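You operate a simulated robot arm through the tools that you are given. There is no shell and no other tool.

You are at the controls of a simulated two-armed robot. One attempt, no reset.

JOB
Gauge the blue button's thickness, then fit its spacer in the set jig.
Fine: it lies on the gauge's table; table in, lever down with fingers clear, table out again; each spacer bears the thickness that it serves; the others stay.

Only the result counts: the job must be done as asked and must still hold three seconds after the hand-in. Knocking over, shifting, dropping, spilling or breaking anything else fails it.

ROBOT AND FRAMES
Two 7-joint arms with fingered hands on one trunk that stands fixed in place. Base frame: the origin is at the foot of the trunk, x ahead of it, y to its left, z up. Units: mm, rad, N and s.
The left shoulder is at [61, 182, 1173], the right one opposite. With the tool pointing down near the work surface each hand reaches from about 420 to 820 mm from the base axis, measured 20 degrees to its own side. Payload 3.8 kg a hand.
Tool frame (each hand has its own): the origin (TCP) lies between the finger pads and is the grasp point; the fingertips stand 30 mm ahead of it; z points along the fingers, y is the line along which they close. The gripper opens to 104 mm. The gripper's body begins 35 mm behind the TCP. The gripper is a hand of 4 fingers: y runs from the thumb to the fingers, the wrist lies at [-17, -104, -178] in the tool frame, and closing takes about 1.5 s.
Orientation is told as [roll, pitch, yaw] about the base's x, y, z axes, in that order, counted from this pose: with the fingers straight down and the wrist toward the robot, the tool's x, y and z point along [0, 1, 0], [1, 0, 0] and [0, 0, -1] of the base frame.

CONTROLS
- The arms move only by the tool servo_tool. It takes "left_plan", "right_plan" or both (then of equal length, played together; a hand with none holds still); each is a list of rows, each a list of 6 numbers: the shift along the base's x, y, z in cm, then the turn, a rotation vector about the base's x, y, z in rad. In form: [[dx, dy, dz, wx, wy, wz], ...]. A call has 1 to 20 rows; each row is the pose to reach, as a shift and turn from the pose commanded when the call began. "left_claw" and "right_claw" are, for a hand that has rows, the finger opening in cm, from 0 to 10.4, set as the call begins (left out, the last holds). Rows are played at 5 a second. More than 50 mm and 0.15 rad between two rows, or a gripper value outside its range, and nothing of the call is played. A pose out of reach is approached as far as the arm can. The call stops where the force on the tool passes 40 N (or 10 N more than at its start, if that is more) or the arm is blocked; 0.2 s more then pass. The fingers move at their own pace (about 72 mm/s each) and stop on an object; they squeeze with about 32 N. The grip force told is the motor's: it shows also when the fingers shut on nothing. Time passes only in rows, and 0.2 s behind the last, so rows that repeat a pose let the fingers close. The reply holds the time, the measured pose of the TCP, the force on the tool along the base axes, the opening and the grip force, in the units named above and with some noise, with the torque about the TCP (base axes, N m) and any sound that the robot's microphone picked up.
- Cameras (640 x 400 px; columns grow to the right, rows downward): "scene" is now at [135.4, 55.6, 1363.3]; the picture's right is [0.59, -0.81, 0.00], its down [-0.36, -0.26, -0.89] and it looks along [0.72, 0.53, -0.45] (base axes); focal length 292 px, centre (320, 200). "left" rides on the left gripper at [-66, -90, -126] in its tool frame; the picture's right is [-0.78, -0.30, 0.56], its down [0.57, -0.70, 0.42] and it looks along [0.26, 0.65, 0.71] (tool axes); focal length 275 px, centre (320, 200). "right" rides on the right gripper at [66, -90, -126] in its tool frame; the picture's right is [-0.78, 0.30, -0.56], its down [-0.57, -0.70, 0.42] and it looks along [-0.27, 0.65, 0.71] (tool axes); focal length 275 px, centre (320, 200). There is no depth. A picture from a camera that has moved, and an enlarged one, comes with that camera's place and axes in the base frame and with its lens.
- snapshot(camera): a new picture of that camera. No time passes.
- raise_lower(by): slides the trunk up (or, below 0, down) by that many mm; the arms and the scene camera ride with it, the base frame stays. It gives what a move gives, with no picture.
- grasp_type(shape, hand): the hand has 4 fingers and takes this shape, open, in about a second: jaw (thumb against the fingers, like two jaws); tri (thumb and two fingers); tip (a fingertip pinch); poke (one finger out to press); point (the index stretched); flat (the hand flat); cup (the hand cupped); fist (a fist). The gripper value then closes the fingers along that shape, each until it touches; the sizes above hold for jaw. It gives what a move gives, with no picture.
- aim_head(pan, tilt): turns the head with the scene camera to pan (to the left, within 1.501 rad either way) and tilt (down, from -0.506 to 1.204), counted from straight ahead of the robot. It gives what a move gives.
- close_up(camera, box): a new picture of the part [left, top, right, bottom] of that camera's present view, enlarged. No time passes.
- job_done(): hands the job in; it is judged then, once.

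Places have to be worked out from the pictures, the camera data and where the tool is seen. Open the grippers and draw the arms clear of the work before you hand the job in, unless the task says otherwise.

The tools are called after "Emit:" as a command line: name --argument value ..., lists and objects as JSON in quotes. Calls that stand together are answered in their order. servo_tool: Moves the arms, as the interface text tells. Its arguments: {"type":"object","properties":{"left_plan":{"type":"array","items":{"type":"array","items":{"type":"number"}}},"left_claw":{"type":"number"},"right_plan":{"type":"array","items":{"type":"array","items":{"type":"number"}}},"right_claw":{"type":"number"}},"required":[]} The other tools are called the same way: raise_lower (by) slides the trunk up or down; grasp_type (shape, hand) gives the hand a shape; aim_head (pan, tilt) turns the head that bears the scene camera; snapshot (camera) takes a picture; close_up (camera, box) takes an enlarged picture of a part of a camera's view; job_done () hands the job in.

At the start:

```text
time_s: 0.0
left_eef_pos: [392.0, 449.6, 1215.0]
left_tool_rot: [0.001, -0.001, 0.001]
left_ft_force: [-0.3, 0.0, -0.5]
left_torque: [-0.03, -0.02, 0.0]
left_gripper_width: 103.6
left_finger_force: 0.1
left_shape: jaw
right_eef_pos: [427.2, 61.6, 1254.6]
right_tool_rot: [-0.001, -0.002, 0.001]
right_ft_force: [-0.8, -0.3, -1.4]
right_torque: [0.03, -0.02, 0.01]
right_gripper_width: 103.7
right_finger_force: 0.0
right_shape: jaw
trunk travel left (down, up): [-325.0, 431.0]
head pan, tilt: [0.632, 0.464]
```

scene: 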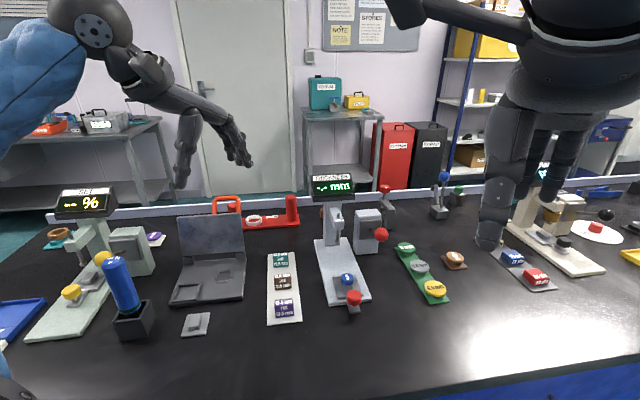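
right: 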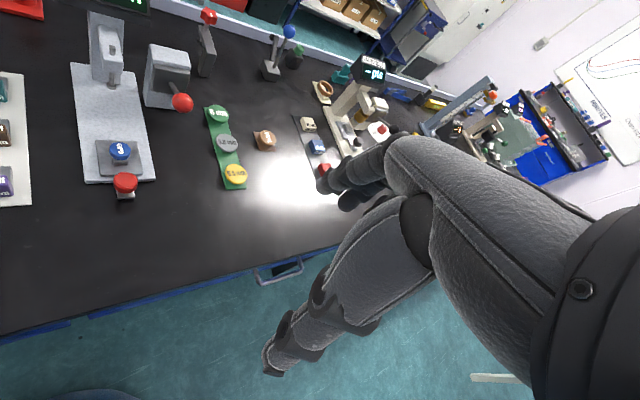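
left: 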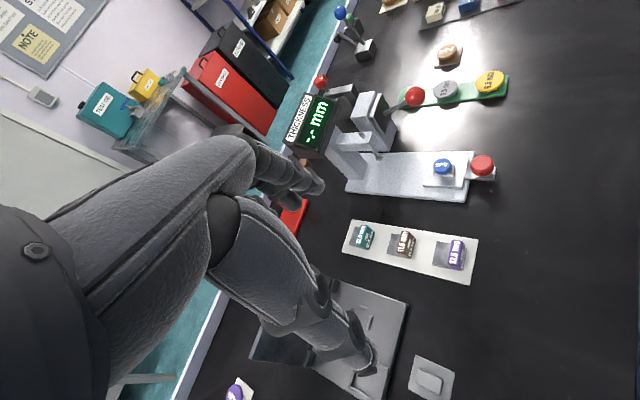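

The scene shows a thickness gauge (display "-.-- mm") with a blue button on its sliding table, and several trays of spacers. I'll take enlarged views to read the labels and find the set jig.

Emit:
close_up --camera "scene" --box '[240, 160, 400, 330]'

Emit:
close_up --camera "scene" --box '[380, 160, 640, 330]'

Emit:
close_up --camera "scene" --box '[0, 170, 260, 350]'

Emit:
close_up --camera "left" --box '[270, 70, 510, 300]'

Emit:
close_up --camera "right" --box '[0, 0, 260, 210]'

```text
2.35 times, centred on (320, 245) of scene
camera zoom: at [135.4, 55.6, 1363.3], right [0.59, -0.81, 0.0], down [-0.36, -0.26, -0.89], along [0.72, 0.53, -0.45], focal length 686 px, centre (320, 94)
```

zoom: 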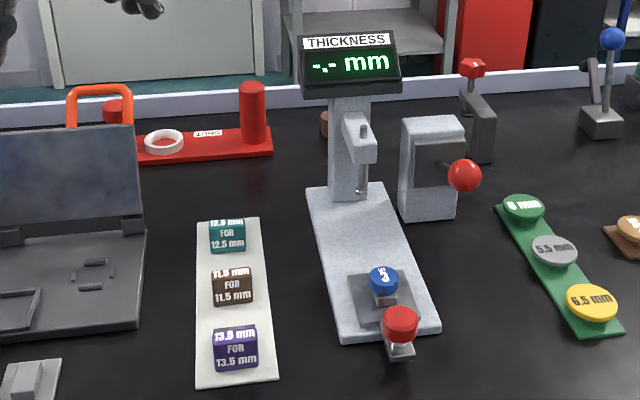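

```text
2.35 times, centred on (510, 245) of scene
camera zoom: at [135.4, 55.6, 1363.3], right [0.59, -0.81, 0.0], down [-0.36, -0.26, -0.89], along [0.72, 0.53, -0.45], focal length 686 px, centre (-127, 94)
```

zoom: 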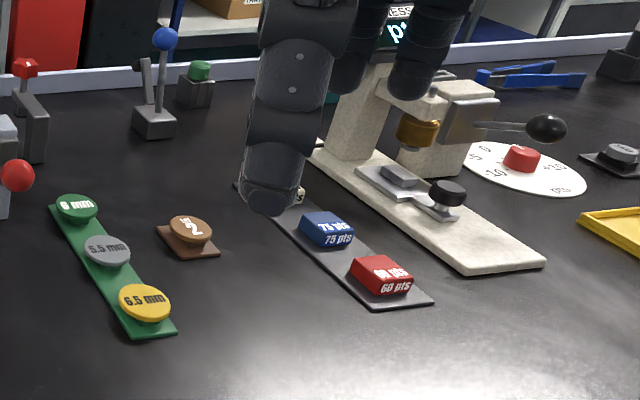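

```text
2.22 times, centred on (130, 260) of scene
camera zoom: at [135.4, 55.6, 1363.3], right [0.59, -0.81, 0.0], down [-0.36, -0.26, -0.89], along [0.72, 0.53, -0.45], focal length 648 px, centre (742, 67)
```

zoom: 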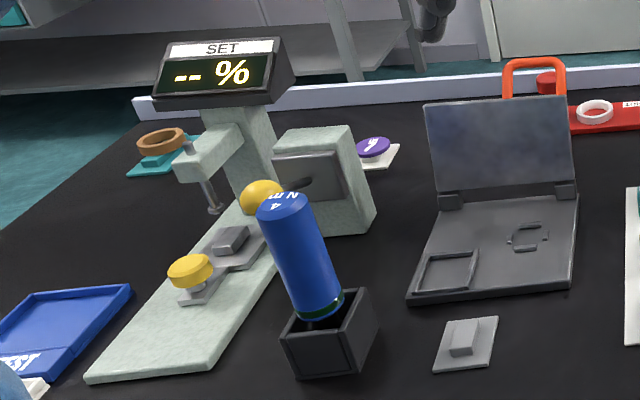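

```text
1.74 times, centred on (390, 185) of left
camera zoom: at [302.9, 384.1, 1341.2], right [-0.3, -0.78, -0.56], down [-0.7, 0.57, -0.42], along [0.65, 0.26, -0.71], focal length 479 px, centre (198, 226)
```

zoom: 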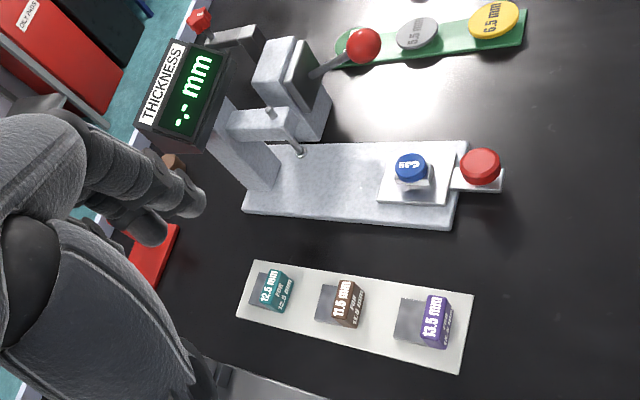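

```text
1.90 times, centred on (130, 105) of right
camera zoom: at [336.8, 127.0, 1380.8], right [0.3, -0.78, 0.56], down [-0.7, -0.57, -0.42], along [0.65, -0.27, -0.71], focal length 524 px, centre (682, 381)
```

zoom: 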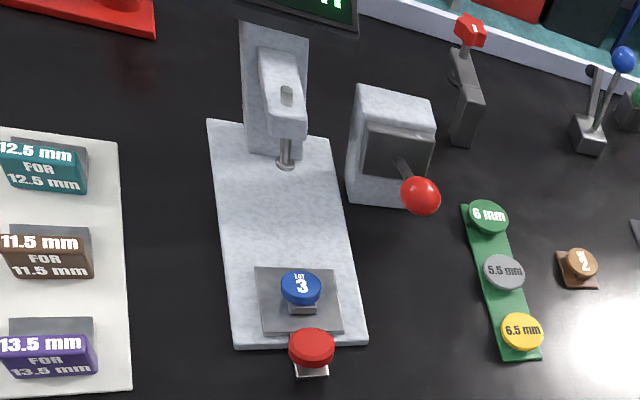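

The gauge family is clear; now I need to identify the set jig. I'll aim the head around to view the left part and right part of the bench in detail.

Emit:
aim_head --pan 1.0 --tilt 0.7

Emit:
snapshot --camera "scene"

Emit:
close_up --camera "scene" --box '[320, 80, 560, 230]'

Emit:
close_up --camera "scene" --box '[80, 60, 340, 260]'

```text
time_s: 0.8
left_eef_pos: [390.4, 448.4, 1213.4]
left_tool_rot: [0.002, -0.001, 0.0]
left_ft_force: [-0.3, -0.5, 0.4]
left_torque: [0.0, 0.0, 0.0]
left_gripper_width: 103.7
left_finger_force: 0.0
left_shape: jaw
right_eef_pos: [426.1, 60.3, 1253.9]
right_tool_rot: [-0.001, 0.001, -0.002]
right_ft_force: [0.8, -1.0, 0.7]
right_torque: [0.0, -0.01, 0.02]
right_gripper_width: 103.3
right_finger_force: 0.0
right_shape: jaw
trunk travel left (down, up): [-325.0, 431.0]
head pan, tilt: [1.0, 0.7]
```

```text
taken
camera scene: at [107.4, 72.9, 1342.5], right [0.84, -0.54, 0.0], down [-0.35, -0.54, -0.77], along [0.41, 0.64, -0.64], focal length 292 px, centre (320, 200)
```

scene: 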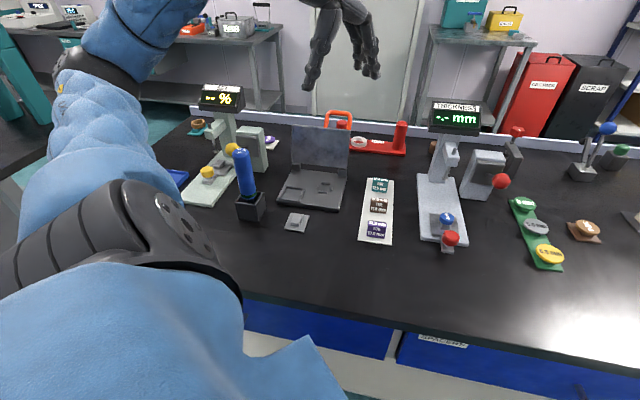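

```text
2.67 times, centred on (440, 155) of scene
camera zoom: at [107.4, 72.9, 1342.5], right [0.84, -0.54, 0.0], down [-0.35, -0.54, -0.77], along [0.41, 0.64, -0.64], focal length 778 px, centre (0, 320)
```

zoom: 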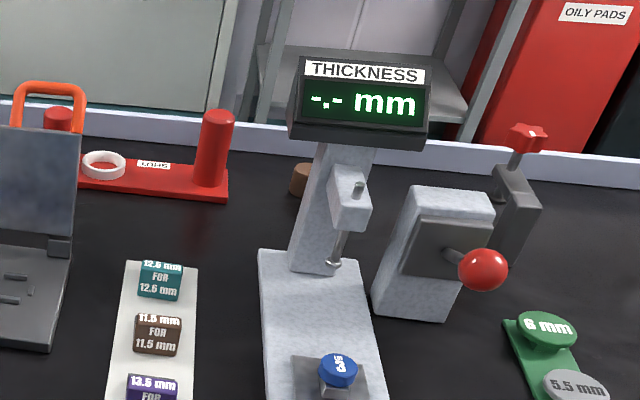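

```text
2.00 times, centred on (210, 160) of scene
camera zoom: at [107.4, 72.9, 1342.5], right [0.84, -0.54, 0.0], down [-0.35, -0.54, -0.77], along [0.41, 0.64, -0.64], focal length 583 px, centre (540, 280)
```

zoom: 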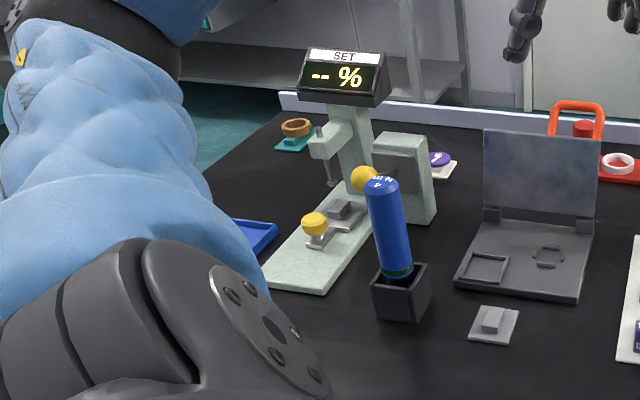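

The lab looks like a rubber test bench (thickness, set %, hardness), so the hinged plate with a square recess is likely the (compression-)set jig. I'll zoom in tightly on the jig, spacers and gauge.

Emit:
close_up --camera "scene" --box '[260, 100, 400, 250]'

Emit:
close_up --camera "left" --box '[340, 210, 490, 300]'

Emit:
close_up --camera "left" --box '[240, 260, 470, 400]'

Emit:
close_up --camera "right" --box '[60, 120, 180, 210]'

Emit:
close_up --camera "scene" --box '[400, 80, 520, 260]'

```text
2.67 times, centred on (330, 175) of scene
camera zoom: at [107.4, 72.9, 1342.5], right [0.84, -0.54, 0.0], down [-0.35, -0.54, -0.77], along [0.41, 0.64, -0.64], focal length 778 px, centre (293, 267)
```

zoom: 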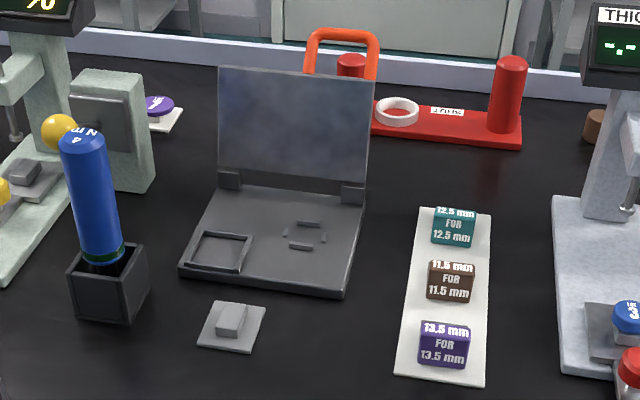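

```text
4.27 times, centred on (415, 255) of left
camera zoom: at [302.9, 384.1, 1341.2], right [-0.3, -0.78, -0.56], down [-0.7, 0.57, -0.42], along [0.65, 0.26, -0.71], focal length 1174 px, centre (-85, -35)
```

zoom: 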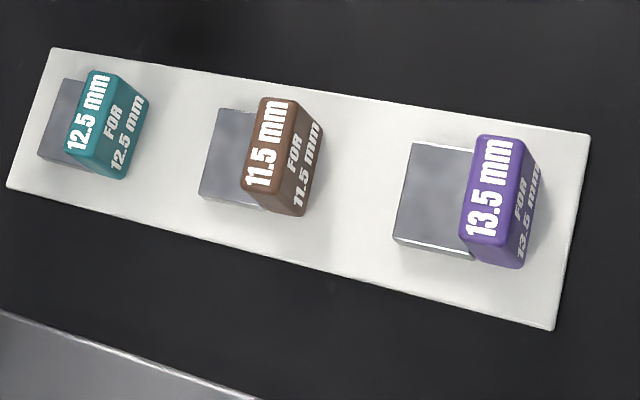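

```text
2.78 times, centred on (355, 330) of left
camera zoom: at [302.9, 384.1, 1341.2], right [-0.3, -0.78, -0.56], down [-0.7, 0.57, -0.42], along [0.65, 0.26, -0.71], focal length 766 px, centre (223, -162)
```

zoom: 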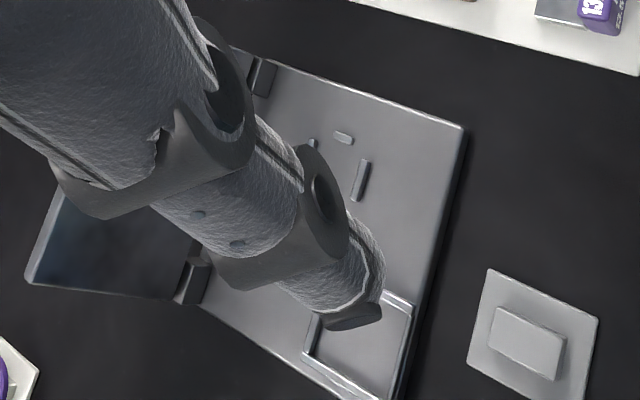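

```text
4.44 times, centred on (120, 165) of right
camera zoom: at [336.8, 127.0, 1380.8], right [0.3, -0.78, 0.56], down [-0.7, -0.57, -0.42], along [0.65, -0.27, -0.71], focal length 1224 px, centre (1209, 356)
```

zoom: 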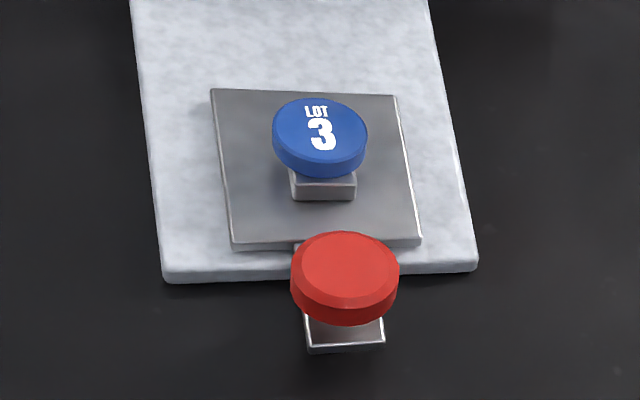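

```text
2.22 times, centred on (460, 170) of scene
camera zoom: at [107.4, 72.9, 1342.5], right [0.84, -0.54, 0.0], down [-0.35, -0.54, -0.77], along [0.41, 0.64, -0.64], focal length 648 px, centre (9, 267)
```

zoom: 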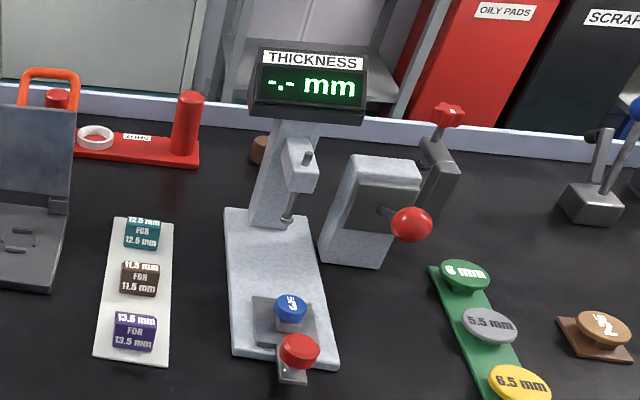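

The gauge axis runs at about 45° (towards +x+y): knob ≈(543,267,912), button ≈(587,311,909), plunger ≈(665,388,937), lever ball ≈(683,279,988). I'll swing the right hand to look at the gauge, and bring the left hand's camera closer, both staying high.

Emit:
servo_tool --left_plan '[[1.5, -2, -1.4, 0, 0, 0], [3, -4, -2.8, 0, 0, 0], [4.5, -6, -4.2, 0, 0, 0], [6, -8, -5.6, 0, 0, 0], [7.5, -10, -7, 0, 0, 0], [9, -12, -8.5, 0, 0, 0]]' --right_plan '[[0, -1.7, 0, 0, 0, 0.09], [0, -3.3, 0, 0, 0, 0.18], [0, -5, 0, 0, 0, 0.27], [0, -6.7, 0, 0, 0, 0.36], [0, -8.3, 0, 0, 0, 0.45], [0, -10, 0, 0, 0, 0.54]]'

Emit:
snapshot --camera "left"

Emit:
snapshot --camera "right"

Emit:
snapshot --camera "scene"

```text
time_s: 2.2
left_eef_pos: [484.0, 325.3, 1132.2]
left_tool_rot: [0.003, -0.001, 0.001]
left_ft_force: [-0.3, -0.1, -0.2]
left_torque: [0.02, 0.0, -0.03]
left_gripper_width: 103.6
left_finger_force: 0.0
left_shape: jaw
right_eef_pos: [428.2, -40.0, 1254.1]
right_tool_rot: [0.0, 0.001, 0.541]
right_ft_force: [0.0, -0.8, 0.6]
right_torque: [0.0, 0.02, 0.01]
right_gripper_width: 103.6
right_finger_force: 0.1
right_shape: jaw
trunk travel left (down, up): [-325.0, 431.0]
head pan, tilt: [1.0, 0.7]
```

```text
taken
camera left: at [394.3, 260.9, 1258.4], right [-0.3, -0.78, -0.56], down [-0.7, 0.57, -0.42], along [0.65, 0.27, -0.71], focal length 275 px, centre (320, 200)
```

left: 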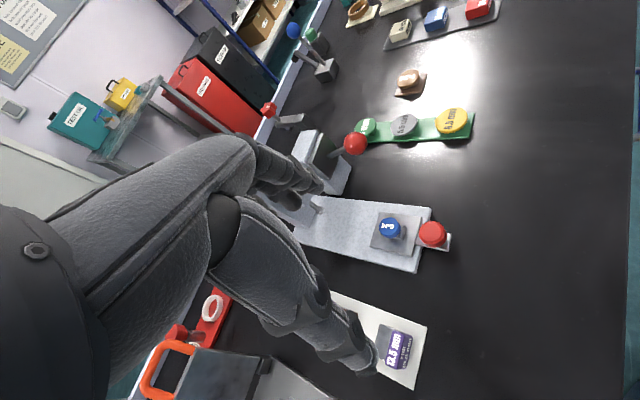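

```text
taken
camera right: at [316.7, -30.1, 1379.7], right [0.65, -0.51, 0.56], down [-0.31, -0.85, -0.42], along [0.69, 0.11, -0.71], focal length 275 px, centre (320, 200)
```

right: 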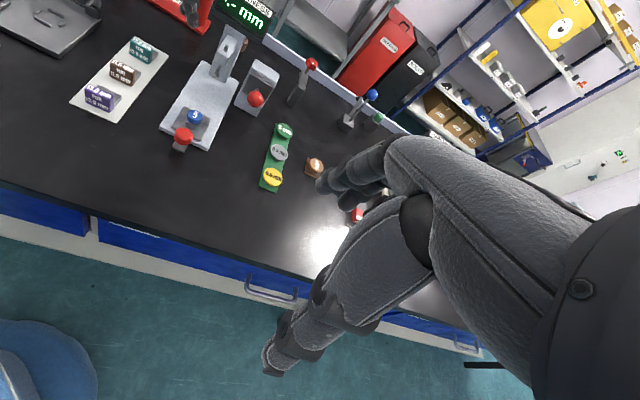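

```text
taken
camera scene: at [108.1, 71.5, 1342.4], right [0.84, -0.54, 0.0], down [-0.35, -0.54, -0.77], along [0.41, 0.64, -0.64], focal length 292 px, centre (320, 200)
```

scene: 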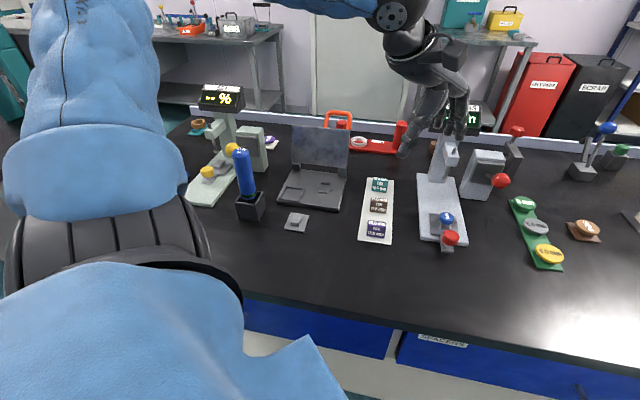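

Good views. I'll zoom on the gauge from both hand cameras to work out the lever and knob geometry.

Emit:
close_up --camera "left" --box '[260, 90, 480, 280]'

Emit:
close_up --camera "right" --box '[140, 0, 300, 170]'

Emit:
close_up --camera "right" --box '[0, 0, 180, 130]'

Emit:
close_up --camera "scene" --box '[400, 90, 520, 260]'

```text
2.11 times, centred on (370, 185) of left
camera zoom: at [394.3, 260.9, 1258.4], right [-0.3, -0.78, -0.56], down [-0.7, 0.57, -0.42], along [0.65, 0.27, -0.71], focal length 580 px, centre (215, 232)
```

zoom: 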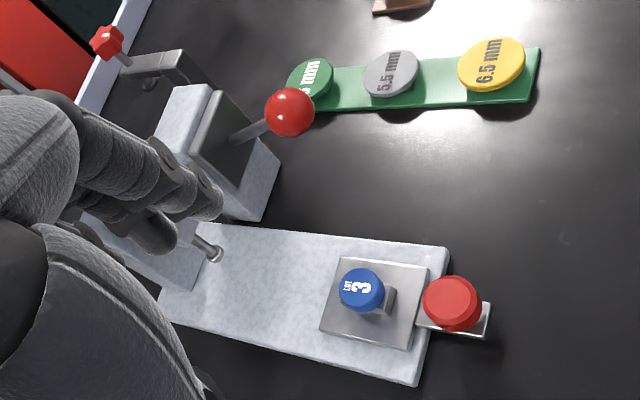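

```text
2.35 times, centred on (220, 85) of right
camera zoom: at [316.7, -30.1, 1379.7], right [0.65, -0.51, 0.56], down [-0.31, -0.85, -0.42], along [0.69, 0.11, -0.71], focal length 648 px, centre (555, 471)
```

zoom: 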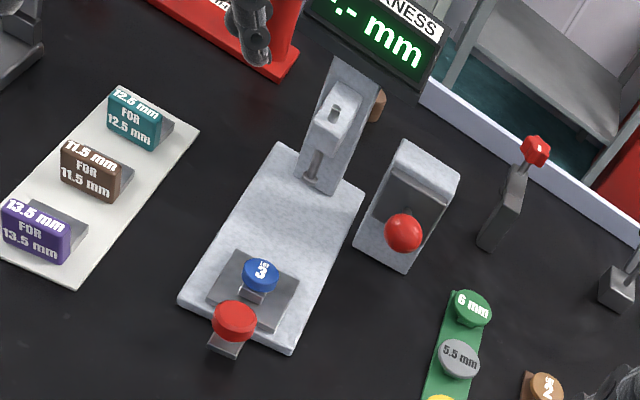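

```text
3.08 times, centred on (90, 65) of right
camera zoom: at [316.7, -30.1, 1379.7], right [0.65, -0.51, 0.56], down [-0.31, -0.85, -0.42], along [0.69, 0.11, -0.71], focal length 847 px, centre (1028, 615)
```

zoom: 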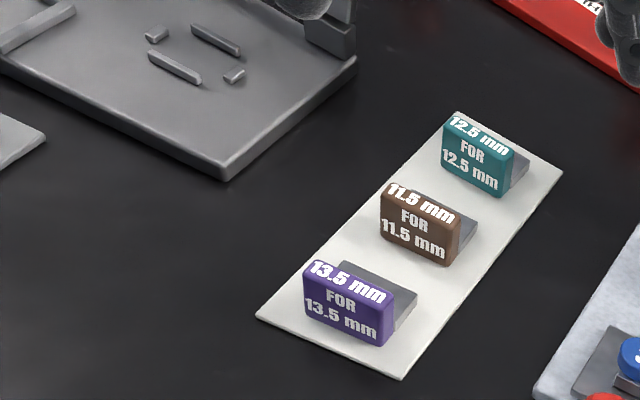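

```text
2.35 times, centred on (460, 175) of scene
camera zoom: at [108.1, 71.5, 1342.4], right [0.84, -0.54, 0.0], down [-0.35, -0.54, -0.77], along [0.41, 0.64, -0.64], focal length 686 px, centre (-9, 259)
```

zoom: 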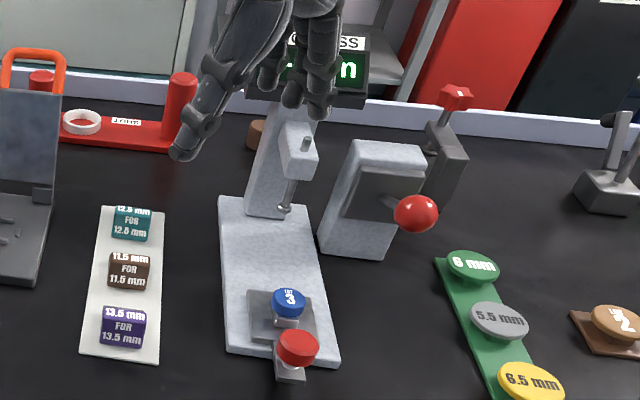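

Triangulating from both hands: ball ≈(693,282,984), knob ≈(553,268,904), button ≈(597,313,899), plunger ≈(686,400,917); everything is aligned to a 45° axis g=(0.707,0.707). I'll yaw the left hand −45° so it can grip the knob across its sides, while staying high.

Emit:
servo_tool --left_plan '[[0, -1.2, -0.5, 0, 0, -0.131], [0, -2.4, -1, 0, 0, -0.262], [0, -3.6, -1.5, 0, 0, -0.393], [0, -4.8, -2, 0, 0, -0.524], [0, -6, -2.5, 0, 0, -0.655], [0, -7, -3, 0, 0, -0.785], [0, -7, -3, 0, 0, -0.785]]' --left_claw 7

Emit:
snapshot --camera "left"

Emit:
snapshot --camera "scene"

```text
time_s: 3.9
left_eef_pos: [482.0, 258.5, 1099.2]
left_tool_rot: [0.0, 0.0, -0.787]
left_ft_force: [0.2, -0.1, -0.7]
left_torque: [0.02, 0.01, 0.0]
left_gripper_width: 70.5
left_finger_force: 0.0
left_shape: jaw
right_eef_pos: [427.3, -39.3, 1254.2]
right_tool_rot: [0.0, 0.0, 0.539]
right_ft_force: [-0.3, 1.4, -0.3]
right_torque: [-0.02, -0.01, 0.02]
right_gripper_width: 103.4
right_finger_force: 0.2
right_shape: jaw
trunk travel left (down, up): [-325.0, 431.0]
head pan, tilt: [1.0, 0.7]
```

```text
taken
camera left: at [372.3, 276.4, 1226.2], right [-0.76, -0.34, -0.56], down [-0.09, 0.9, -0.42], along [0.65, -0.27, -0.71], focal length 275 px, centre (320, 200)
```

left: 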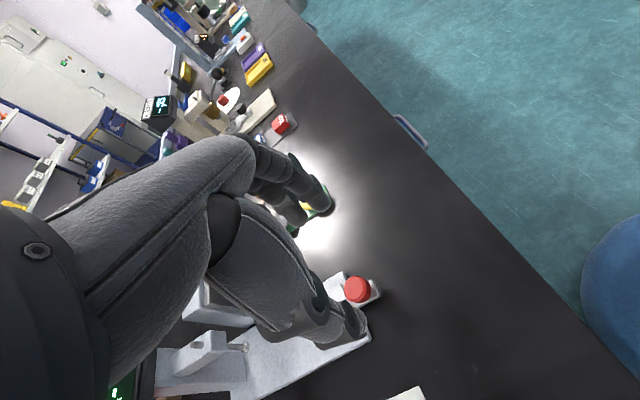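

```text
taken
camera scene: at [107.1, 72.8, 1342.5], right [0.84, -0.54, 0.0], down [-0.35, -0.54, -0.76], along [0.41, 0.64, -0.64], focal length 292 px, centre (320, 200)
```

scene: 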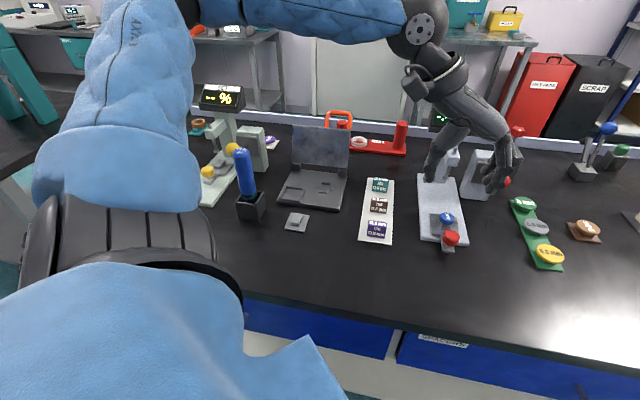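

Hand oriented well: thumb on the left, fingers on the right. Now I lean it back 35° about the h axis (fingers pointing forward-down along the gauge) and move to a pre-grasp point ~100 mm behind the knob.

Emit:
servo_tool --left_plan '[[0.5, -0.7, -1, 0.0863, -0.0863, 0], [1.0, -1.4, -2, 0.1725, -0.1725, 0], [1.5, -2.1, -3, 0.2588, -0.2588, 0], [2.0, -2.9, -4, 0.345, -0.345, 0], [2.4, -3.65, -5, 0.4313, -0.4313, 0], [2.4, -3.65, -7.5, 0.4313, -0.4313, 0], [2.4, -3.65, -10.5, 0.4313, -0.4313, 0], [2.4, -3.65, -10.5, 0.4313, -0.4313, 0]]' --left_claw 7

Emit:
snapshot --camera "left"

Emit:
snapshot --camera "scene"

Emit:
snapshot --camera "right"

```text
time_s: 5.7
left_eef_pos: [505.0, 223.0, 995.8]
left_tool_rot: [0.611, 0.001, -0.786]
left_ft_force: [-0.2, 0.3, 0.4]
left_torque: [0.0, -0.01, -0.01]
left_gripper_width: 70.2
left_finger_force: 0.0
left_shape: jaw
right_eef_pos: [428.1, -39.8, 1253.2]
right_tool_rot: [0.001, 0.001, 0.541]
right_ft_force: [0.2, 0.1, 0.0]
right_torque: [0.0, -0.04, 0.03]
right_gripper_width: 103.6
right_finger_force: 0.0
right_shape: jaw
trunk travel left (down, up): [-325.0, 431.0]
head pan, tilt: [1.0, 0.7]
```

```text
taken
camera left: at [353.0, 198.0, 1061.1], right [-0.43, -0.02, -0.9], down [0.01, 1.0, -0.02], along [0.9, -0.02, -0.43], focal length 275 px, centre (320, 200)
```

left: 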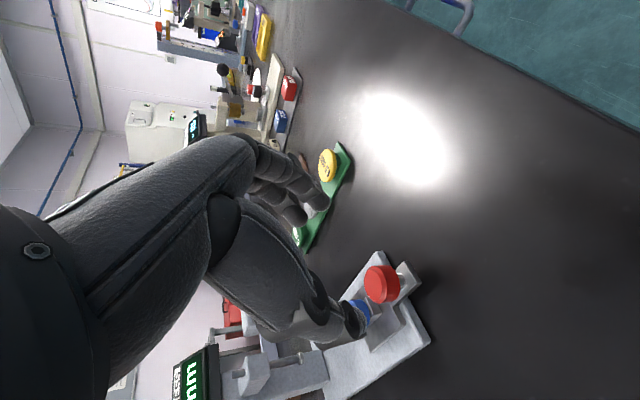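

```text
taken
camera scene: at [106.9, 72.8, 1342.5], right [0.84, -0.54, 0.0], down [-0.35, -0.54, -0.77], along [0.41, 0.64, -0.64], focal length 292 px, centre (320, 200)
```

scene: 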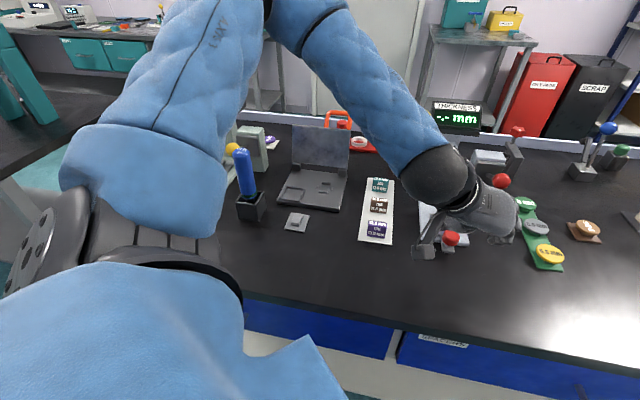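

```text
taken
camera right: at [315.4, -28.4, 1380.4], right [0.65, -0.51, 0.56], down [-0.31, -0.85, -0.42], along [0.69, 0.11, -0.71], focal length 275 px, centre (320, 200)
```

right: 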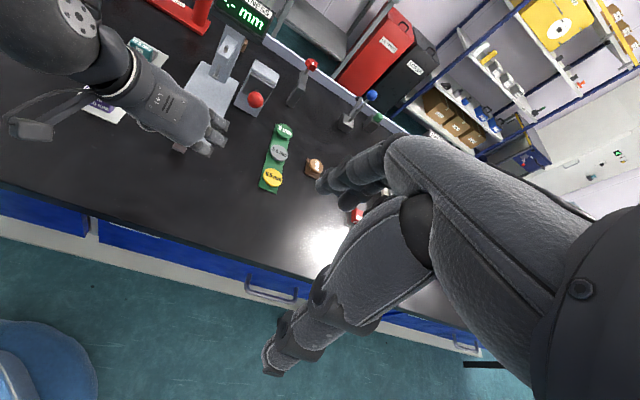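

The knob re-projects at ≈(551,267,904), consistent. I advance ~70% of the way along the finger direction and check.

Emit:
servo_tool --left_plan '[[1.0, 1.0, -2.0, 0, 0, 0], [2.0, 2.0, -4.0, 0, 0, 0], [2.9, 2.8, -5.8, 0, 0, 0], [2.9, 2.8, -5.8, 0, 0, 0]]' --left_claw 7

Emit:
snapshot --camera "left"

Emit:
close_up --camera "scene" --box '[390, 150, 550, 280]'

Emit:
close_up --camera "right" --box '[130, 50, 290, 180]'

```text
time_s: 6.7
left_eef_pos: [535.2, 250.4, 937.2]
left_tool_rot: [0.61, 0.0, -0.786]
left_ft_force: [-0.5, -0.4, 0.1]
left_torque: [0.02, -0.01, 0.02]
left_gripper_width: 70.4
left_finger_force: 0.0
left_shape: jaw
right_eef_pos: [427.3, -39.2, 1253.7]
right_tool_rot: [-0.001, 0.0, 0.54]
right_ft_force: [-0.4, 0.7, -0.8]
right_torque: [0.0, -0.06, 0.01]
right_gripper_width: 103.8
right_finger_force: 0.1
right_shape: jaw
trunk travel left (down, up): [-325.0, 431.0]
head pan, tilt: [1.0, 0.7]
```

```text
taken
camera left: at [383.1, 225.3, 1003.2], right [-0.43, -0.01, -0.9], down [0.01, 1.0, -0.02], along [0.9, -0.02, -0.43], focal length 275 px, centre (320, 200)
```

left: 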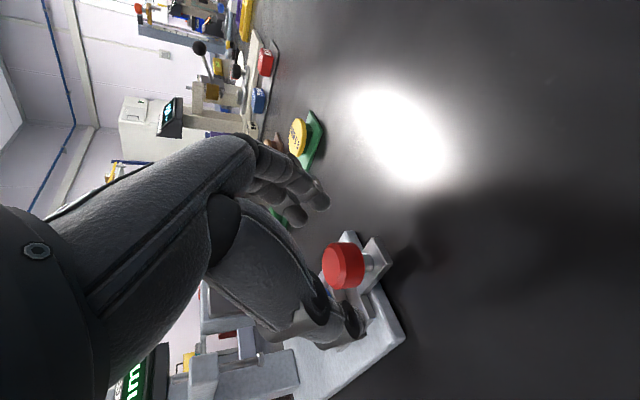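

```text
3.08 times, centred on (470, 215) of scene
camera zoom: at [107.1, 72.6, 1342.5], right [0.84, -0.54, 0.0], down [-0.35, -0.54, -0.77], along [0.41, 0.64, -0.64], focal length 898 px, centre (-142, 154)
```

zoom: 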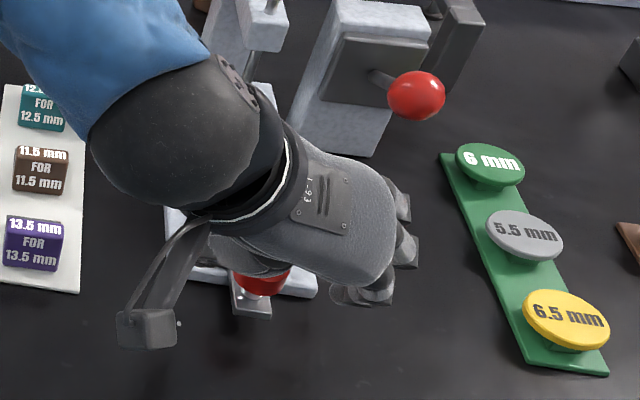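

```text
3.08 times, centred on (210, 115) of right
camera zoom: at [315.6, -28.6, 1380.3], right [0.65, -0.51, 0.56], down [-0.31, -0.85, -0.42], along [0.69, 0.11, -0.71], focal length 847 px, centre (658, 462)
```

zoom: 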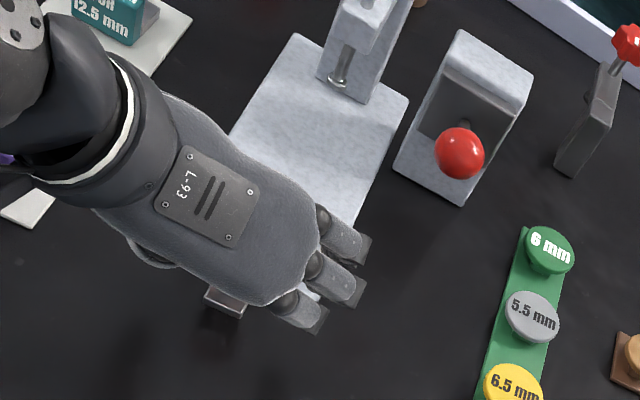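

The hand straddles the knob, but the three fingers spread along the tilt direction, so a smaller lean (20°) keeps the lowest finger off the base. I re-tilt and move the TCP to just above-behind the knob (≈548,264,923).

Emit:
servo_tool --left_plan '[[0, 0, 0, -0.0925, 0.0925, 0], [0.2, 0.2, 0, -0.185, 0.185, 0], [0.7, 0.7, -0.7, -0.185, 0.185, 0], [1.3, 1.33, -1.44, -0.185, 0.185, 0], [1.3, 1.33, -1.44, -0.185, 0.185, 0]]' --left_claw 7

Emit:
snapshot --camera "left"

Emit:
close_up --camera "scene" --box '[390, 150, 550, 280]'

Emit:
close_up --camera "right" --box '[130, 50, 290, 180]'

```text
time_s: 7.8
left_eef_pos: [547.0, 265.3, 923.1]
left_tool_rot: [0.348, 0.0, -0.785]
left_ft_force: [0.3, -0.3, 0.6]
left_torque: [-0.02, -0.03, -0.03]
left_gripper_width: 70.4
left_finger_force: 0.0
left_shape: jaw
right_eef_pos: [427.1, -38.9, 1253.6]
right_tool_rot: [-0.001, -0.001, 0.539]
right_ft_force: [0.0, -0.3, 0.9]
right_torque: [0.02, -0.04, 0.01]
right_gripper_width: 103.7
right_finger_force: 0.1
right_shape: jaw
trunk travel left (down, up): [-325.0, 431.0]
head pan, tilt: [1.0, 0.7]
```

```text
taken
camera left: at [410.8, 254.1, 1018.9], right [-0.59, -0.17, -0.79], down [-0.01, 0.98, -0.2], along [0.81, -0.11, -0.58], focal length 275 px, centre (320, 200)
```

left: 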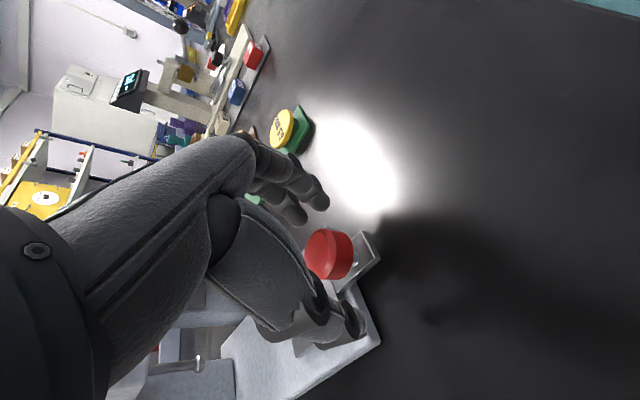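

```text
3.08 times, centred on (470, 215) of scene
camera zoom: at [107.2, 72.7, 1342.5], right [0.84, -0.54, 0.0], down [-0.35, -0.54, -0.76], along [0.41, 0.64, -0.64], focal length 898 px, centre (-142, 154)
```

zoom: 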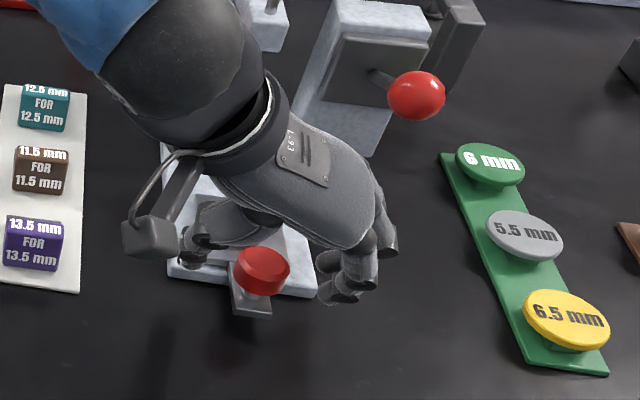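

```text
3.08 times, centred on (210, 115) of right
camera zoom: at [315.8, -28.4, 1380.2], right [0.65, -0.51, 0.56], down [-0.31, -0.85, -0.42], along [0.69, 0.11, -0.71], focal length 847 px, centre (658, 462)
```

zoom: 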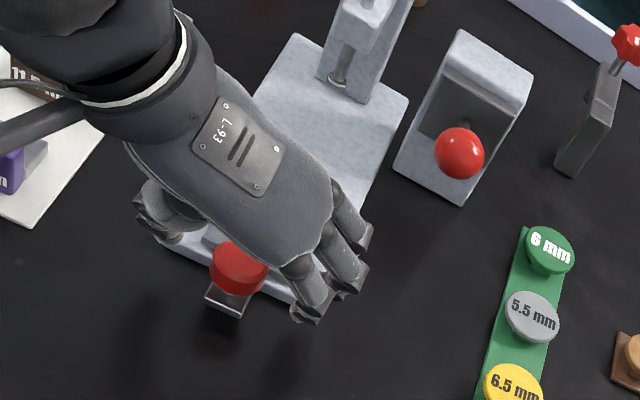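

The TCP axis projects right onto the knob. I close to 45 mm first to see how thumb and fingers come in relative to the knob.

Emit:
servo_tool --left_plan '[[0, 0, 0, 0, 0, 0], [0, 0, 0, 0, 0, 0], [0, 0, 0, 0, 0, 0]]' --left_claw 4.5

Emit:
close_up --camera "right" --box '[130, 50, 290, 180]'

Emit:
close_up --camera "left" --box '[220, 140, 420, 360]'

Emit:
close_up --camera "scene" --box '[400, 190, 500, 270]'

```text
time_s: 8.7
left_eef_pos: [547.6, 263.9, 921.4]
left_tool_rot: [0.347, -0.001, -0.785]
left_ft_force: [0.1, -0.5, -0.5]
left_torque: [0.03, 0.01, 0.0]
left_gripper_width: 45.7
left_finger_force: 0.1
left_shape: jaw
right_eef_pos: [426.8, -39.2, 1254.2]
right_tool_rot: [0.001, -0.002, 0.539]
right_ft_force: [-0.1, 0.5, -0.6]
right_torque: [0.01, 0.0, -0.01]
right_gripper_width: 103.8
right_finger_force: 0.1
right_shape: jaw
trunk travel left (down, up): [-325.0, 431.0]
head pan, tilt: [1.0, 0.7]
```

```text
3.08 times, centred on (210, 115) of right
camera zoom: at [315.9, -28.4, 1380.2], right [0.65, -0.51, 0.56], down [-0.31, -0.85, -0.42], along [0.69, 0.11, -0.71], focal length 847 px, centre (658, 462)
```

zoom: 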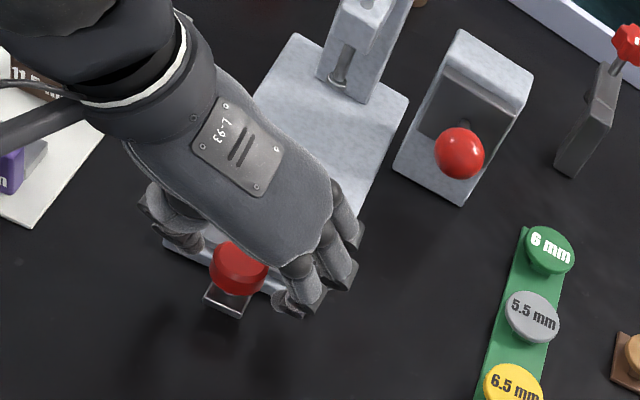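

```text
1.82 times, centred on (320, 250) of left
camera zoom: at [410.8, 254.1, 1018.8], right [-0.59, -0.17, -0.79], down [-0.01, 0.98, -0.2], along [0.81, -0.11, -0.58], focal length 500 px, centre (320, 109)
```

zoom: 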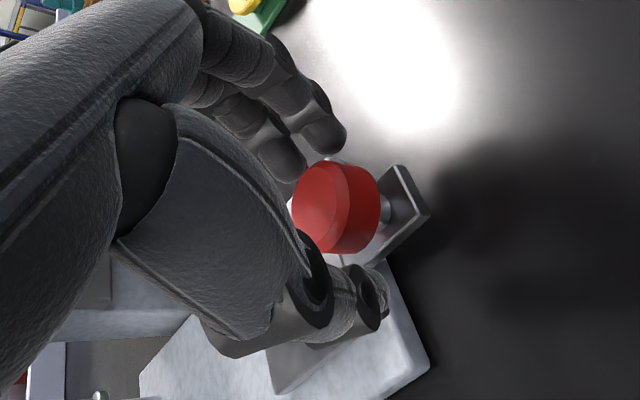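

```text
5.00 times, centred on (450, 230) of scene
camera zoom: at [107.4, 72.8, 1342.4], right [0.84, -0.54, 0.0], down [-0.35, -0.54, -0.76], along [0.41, 0.64, -0.64], focal length 1459 px, centre (-330, 50)
```

zoom: 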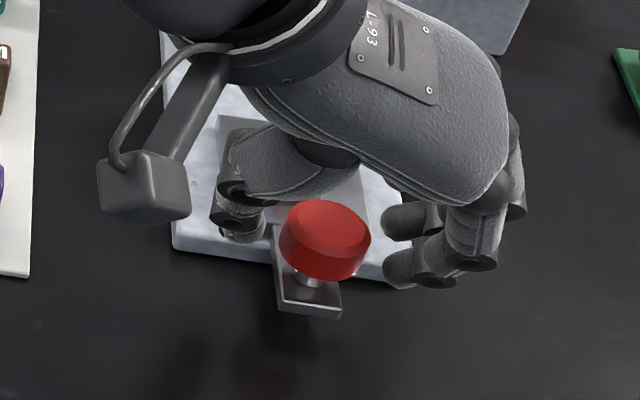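

The knob (~36 mm) sits between thumb and fingers. I close onto it and check forces.

Emit:
servo_tool --left_plan '[[0, 0, 0, 0, 0, 0], [0, 0, 0, 0, 0, 0], [0, 0, 0, 0, 0, 0], [0, 0, 0, 0, 0, 0], [0, 0, 0, 0, 0, 0]]' --left_claw 2.0

Emit:
close_up --camera "left" --box '[220, 140, 420, 360]'

Emit:
close_up --camera "scene" --box '[400, 190, 500, 270]'

```text
time_s: 9.8
left_eef_pos: [548.2, 264.9, 921.5]
left_tool_rot: [0.347, 0.002, -0.783]
left_ft_force: [-2.0, 4.4, -2.4]
left_torque: [-0.02, 0.01, 0.0]
left_gripper_width: 22.5
left_finger_force: 31.5
left_shape: jaw
right_eef_pos: [425.9, -39.0, 1254.8]
right_tool_rot: [0.001, 0.001, 0.54]
right_ft_force: [0.5, 0.0, -0.4]
right_torque: [0.01, -0.03, 0.03]
right_gripper_width: 103.7
right_finger_force: 0.0
right_shape: jaw
trunk travel left (down, up): [-325.0, 431.0]
head pan, tilt: [1.0, 0.7]
```

```text
1.82 times, centred on (320, 250) of left
camera zoom: at [410.6, 254.7, 1018.5], right [-0.59, -0.17, -0.79], down [-0.01, 0.98, -0.2], along [0.81, -0.11, -0.58], focal length 500 px, centre (320, 109)
```

zoom: 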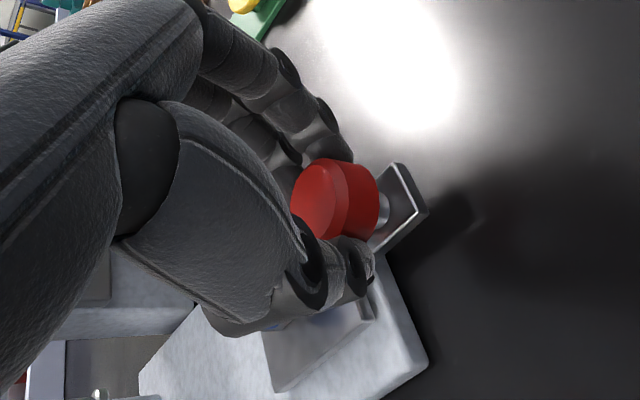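

```text
5.00 times, centred on (450, 230) of scene
camera zoom: at [107.2, 73.4, 1342.4], right [0.84, -0.54, 0.0], down [-0.35, -0.54, -0.76], along [0.41, 0.64, -0.64], focal length 1459 px, centre (-330, 50)
```

zoom: 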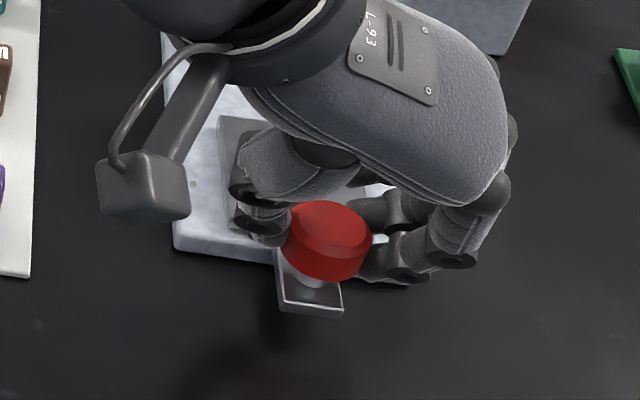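

Gripped (31.5 N). I push the table in along g, first 60 mm, watching force.

Emit:
servo_tool --left_plan '[[0.5, 0.5, 0, 0, 0, 0], [1.1, 1.1, 0, 0, 0, 0], [1.8, 1.8, 0, 0, 0, 0], [2.5, 2.5, 0, 0, 0, 0], [3.2, 3.2, 0, 0, 0, 0], [3.9, 3.9, 0, 0, 0, 0], [4.3, 4.3, 0, 0, 0, 0]]'

Emit:
snapshot --camera "left"

Emit:
close_up --camera "scene" --box '[390, 100, 550, 270]'

Emit:
close_up --camera "right" --box '[130, 30, 290, 160]'

```text
time_s: 11.4
left_eef_pos: [590.7, 306.0, 921.5]
left_tool_rot: [0.347, 0.002, -0.785]
left_ft_force: [-4.0, 2.5, -8.6]
left_torque: [0.0, 0.1, -0.05]
left_gripper_width: 22.3
left_finger_force: 31.6
left_shape: jaw
right_eef_pos: [426.5, -37.8, 1254.6]
right_tool_rot: [-0.001, 0.001, 0.541]
right_ft_force: [1.0, 0.5, 0.8]
right_torque: [0.0, 0.0, -0.01]
right_gripper_width: 103.9
right_finger_force: 0.0
right_shape: jaw
trunk travel left (down, up): [-325.0, 431.0]
head pan, tilt: [1.0, 0.7]
```

```text
taken
camera left: at [453.8, 297.9, 1019.0], right [-0.59, -0.17, -0.79], down [-0.01, 0.98, -0.2], along [0.81, -0.11, -0.58], focal length 275 px, centre (320, 200)
```

left: 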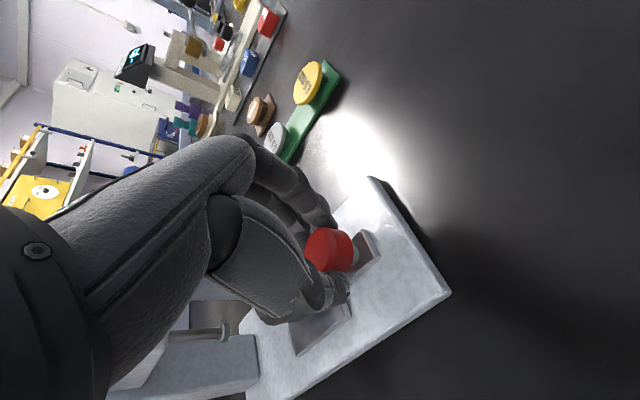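

```text
2.35 times, centred on (470, 185) of scene
camera zoom: at [107.6, 73.6, 1342.3], right [0.84, -0.54, 0.0], down [-0.35, -0.54, -0.76], along [0.41, 0.64, -0.64], focal length 686 px, centre (-33, 235)
```

zoom: 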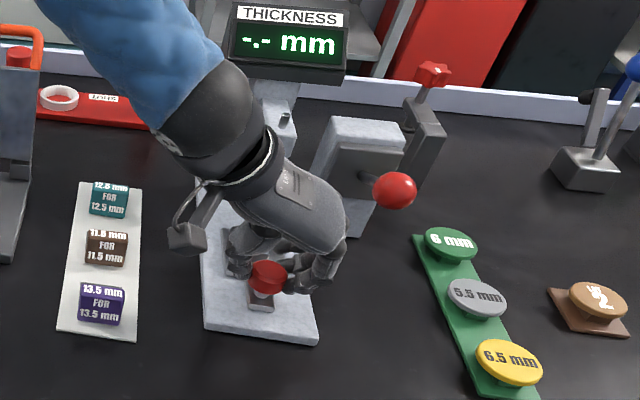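

```text
3.08 times, centred on (210, 95) of right
camera zoom: at [316.1, -27.5, 1380.1], right [0.65, -0.51, 0.56], down [-0.31, -0.85, -0.42], along [0.69, 0.11, -0.71], focal length 847 px, centre (658, 523)
```

zoom: 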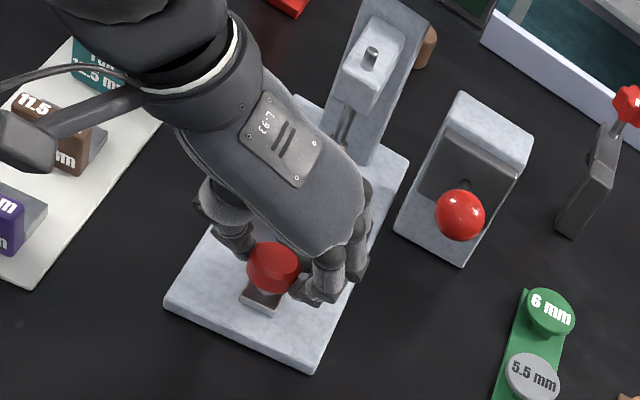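

Sliding freely with the fingers well clear of the plunger (≈28 mm predicted clearance at the end). I push the remaining distance slowly until it stops.

Emit:
servo_tool --left_plan '[[0.5, 0.5, 0, 0, 0, 0], [1.0, 1.0, 0, 0, 0, 0], [1.6, 1.6, 0, 0, 0, 0], [2.2, 2.2, 0, 0, 0, 0], [2.8, 2.8, 0, 0, 0, 0], [3.3, 3.3, 0, 0, 0, 0], [3.8, 3.8, 0, 0, 0, 0], [4.2, 4.2, 0, 0, 0, 0], [4.4, 4.4, 0, 0, 0, 0]]'

Emit:
snapshot --camera "left"

Emit:
close_up --camera "scene" --box '[390, 100, 550, 270]'

Emit:
close_up --camera "right" --box '[130, 30, 290, 160]'

```text
time_s: 13.4
left_eef_pos: [632.6, 350.1, 923.7]
left_tool_rot: [0.344, -0.003, -0.787]
left_ft_force: [-20.2, -5.1, -1.0]
left_torque: [-0.15, 0.44, 0.05]
left_gripper_width: 21.5
left_finger_force: 31.9
left_shape: jaw
left hand out of reach, approached as far as the arm can: row 5
right_eef_pos: [422.6, -38.7, 1255.0]
right_tool_rot: [-0.001, 0.0, 0.538]
right_ft_force: [0.6, 0.7, -0.6]
right_torque: [-0.03, 0.0, 0.0]
right_gripper_width: 103.4
right_finger_force: 0.1
right_shape: jaw
trunk travel left (down, up): [-325.0, 431.0]
head pan, tilt: [1.0, 0.7]
```

```text
taken
camera left: at [495.2, 340.6, 1020.7], right [-0.59, -0.17, -0.79], down [-0.01, 0.98, -0.21], along [0.81, -0.11, -0.58], focal length 275 px, centre (320, 200)
```

left: 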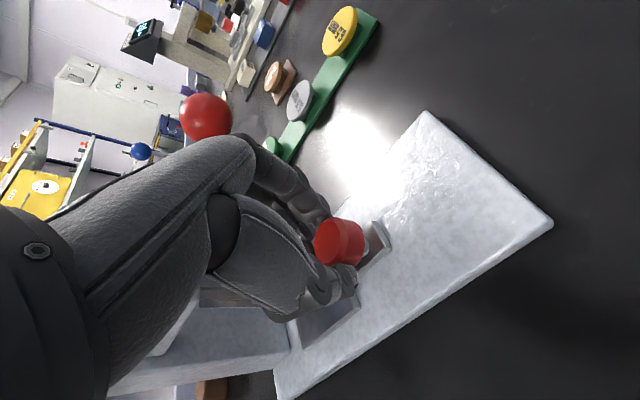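

```text
2.35 times, centred on (470, 185) of scene
camera zoom: at [104.6, 72.8, 1342.8], right [0.84, -0.54, 0.0], down [-0.35, -0.54, -0.77], along [0.41, 0.64, -0.64], focal length 686 px, centre (-33, 235)
```

zoom: 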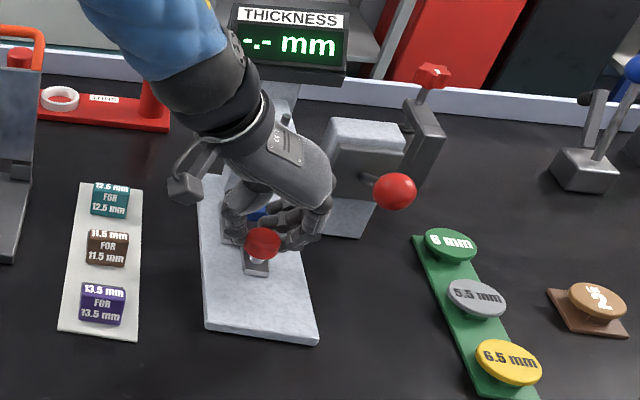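

```text
3.08 times, centred on (210, 95) of right
camera zoom: at [313.1, -28.3, 1381.0], right [0.65, -0.51, 0.56], down [-0.31, -0.85, -0.42], along [0.69, 0.11, -0.71], focal length 847 px, centre (658, 523)
```

zoom: 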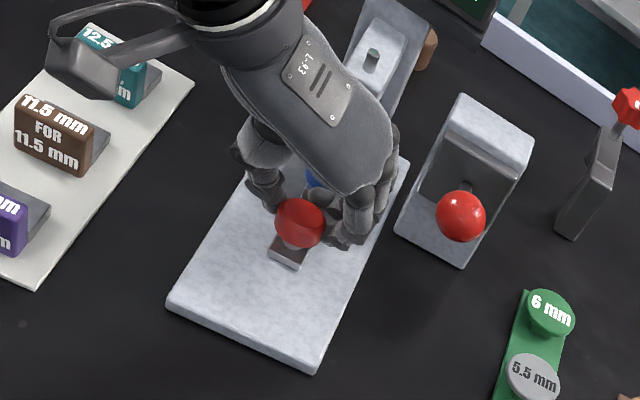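

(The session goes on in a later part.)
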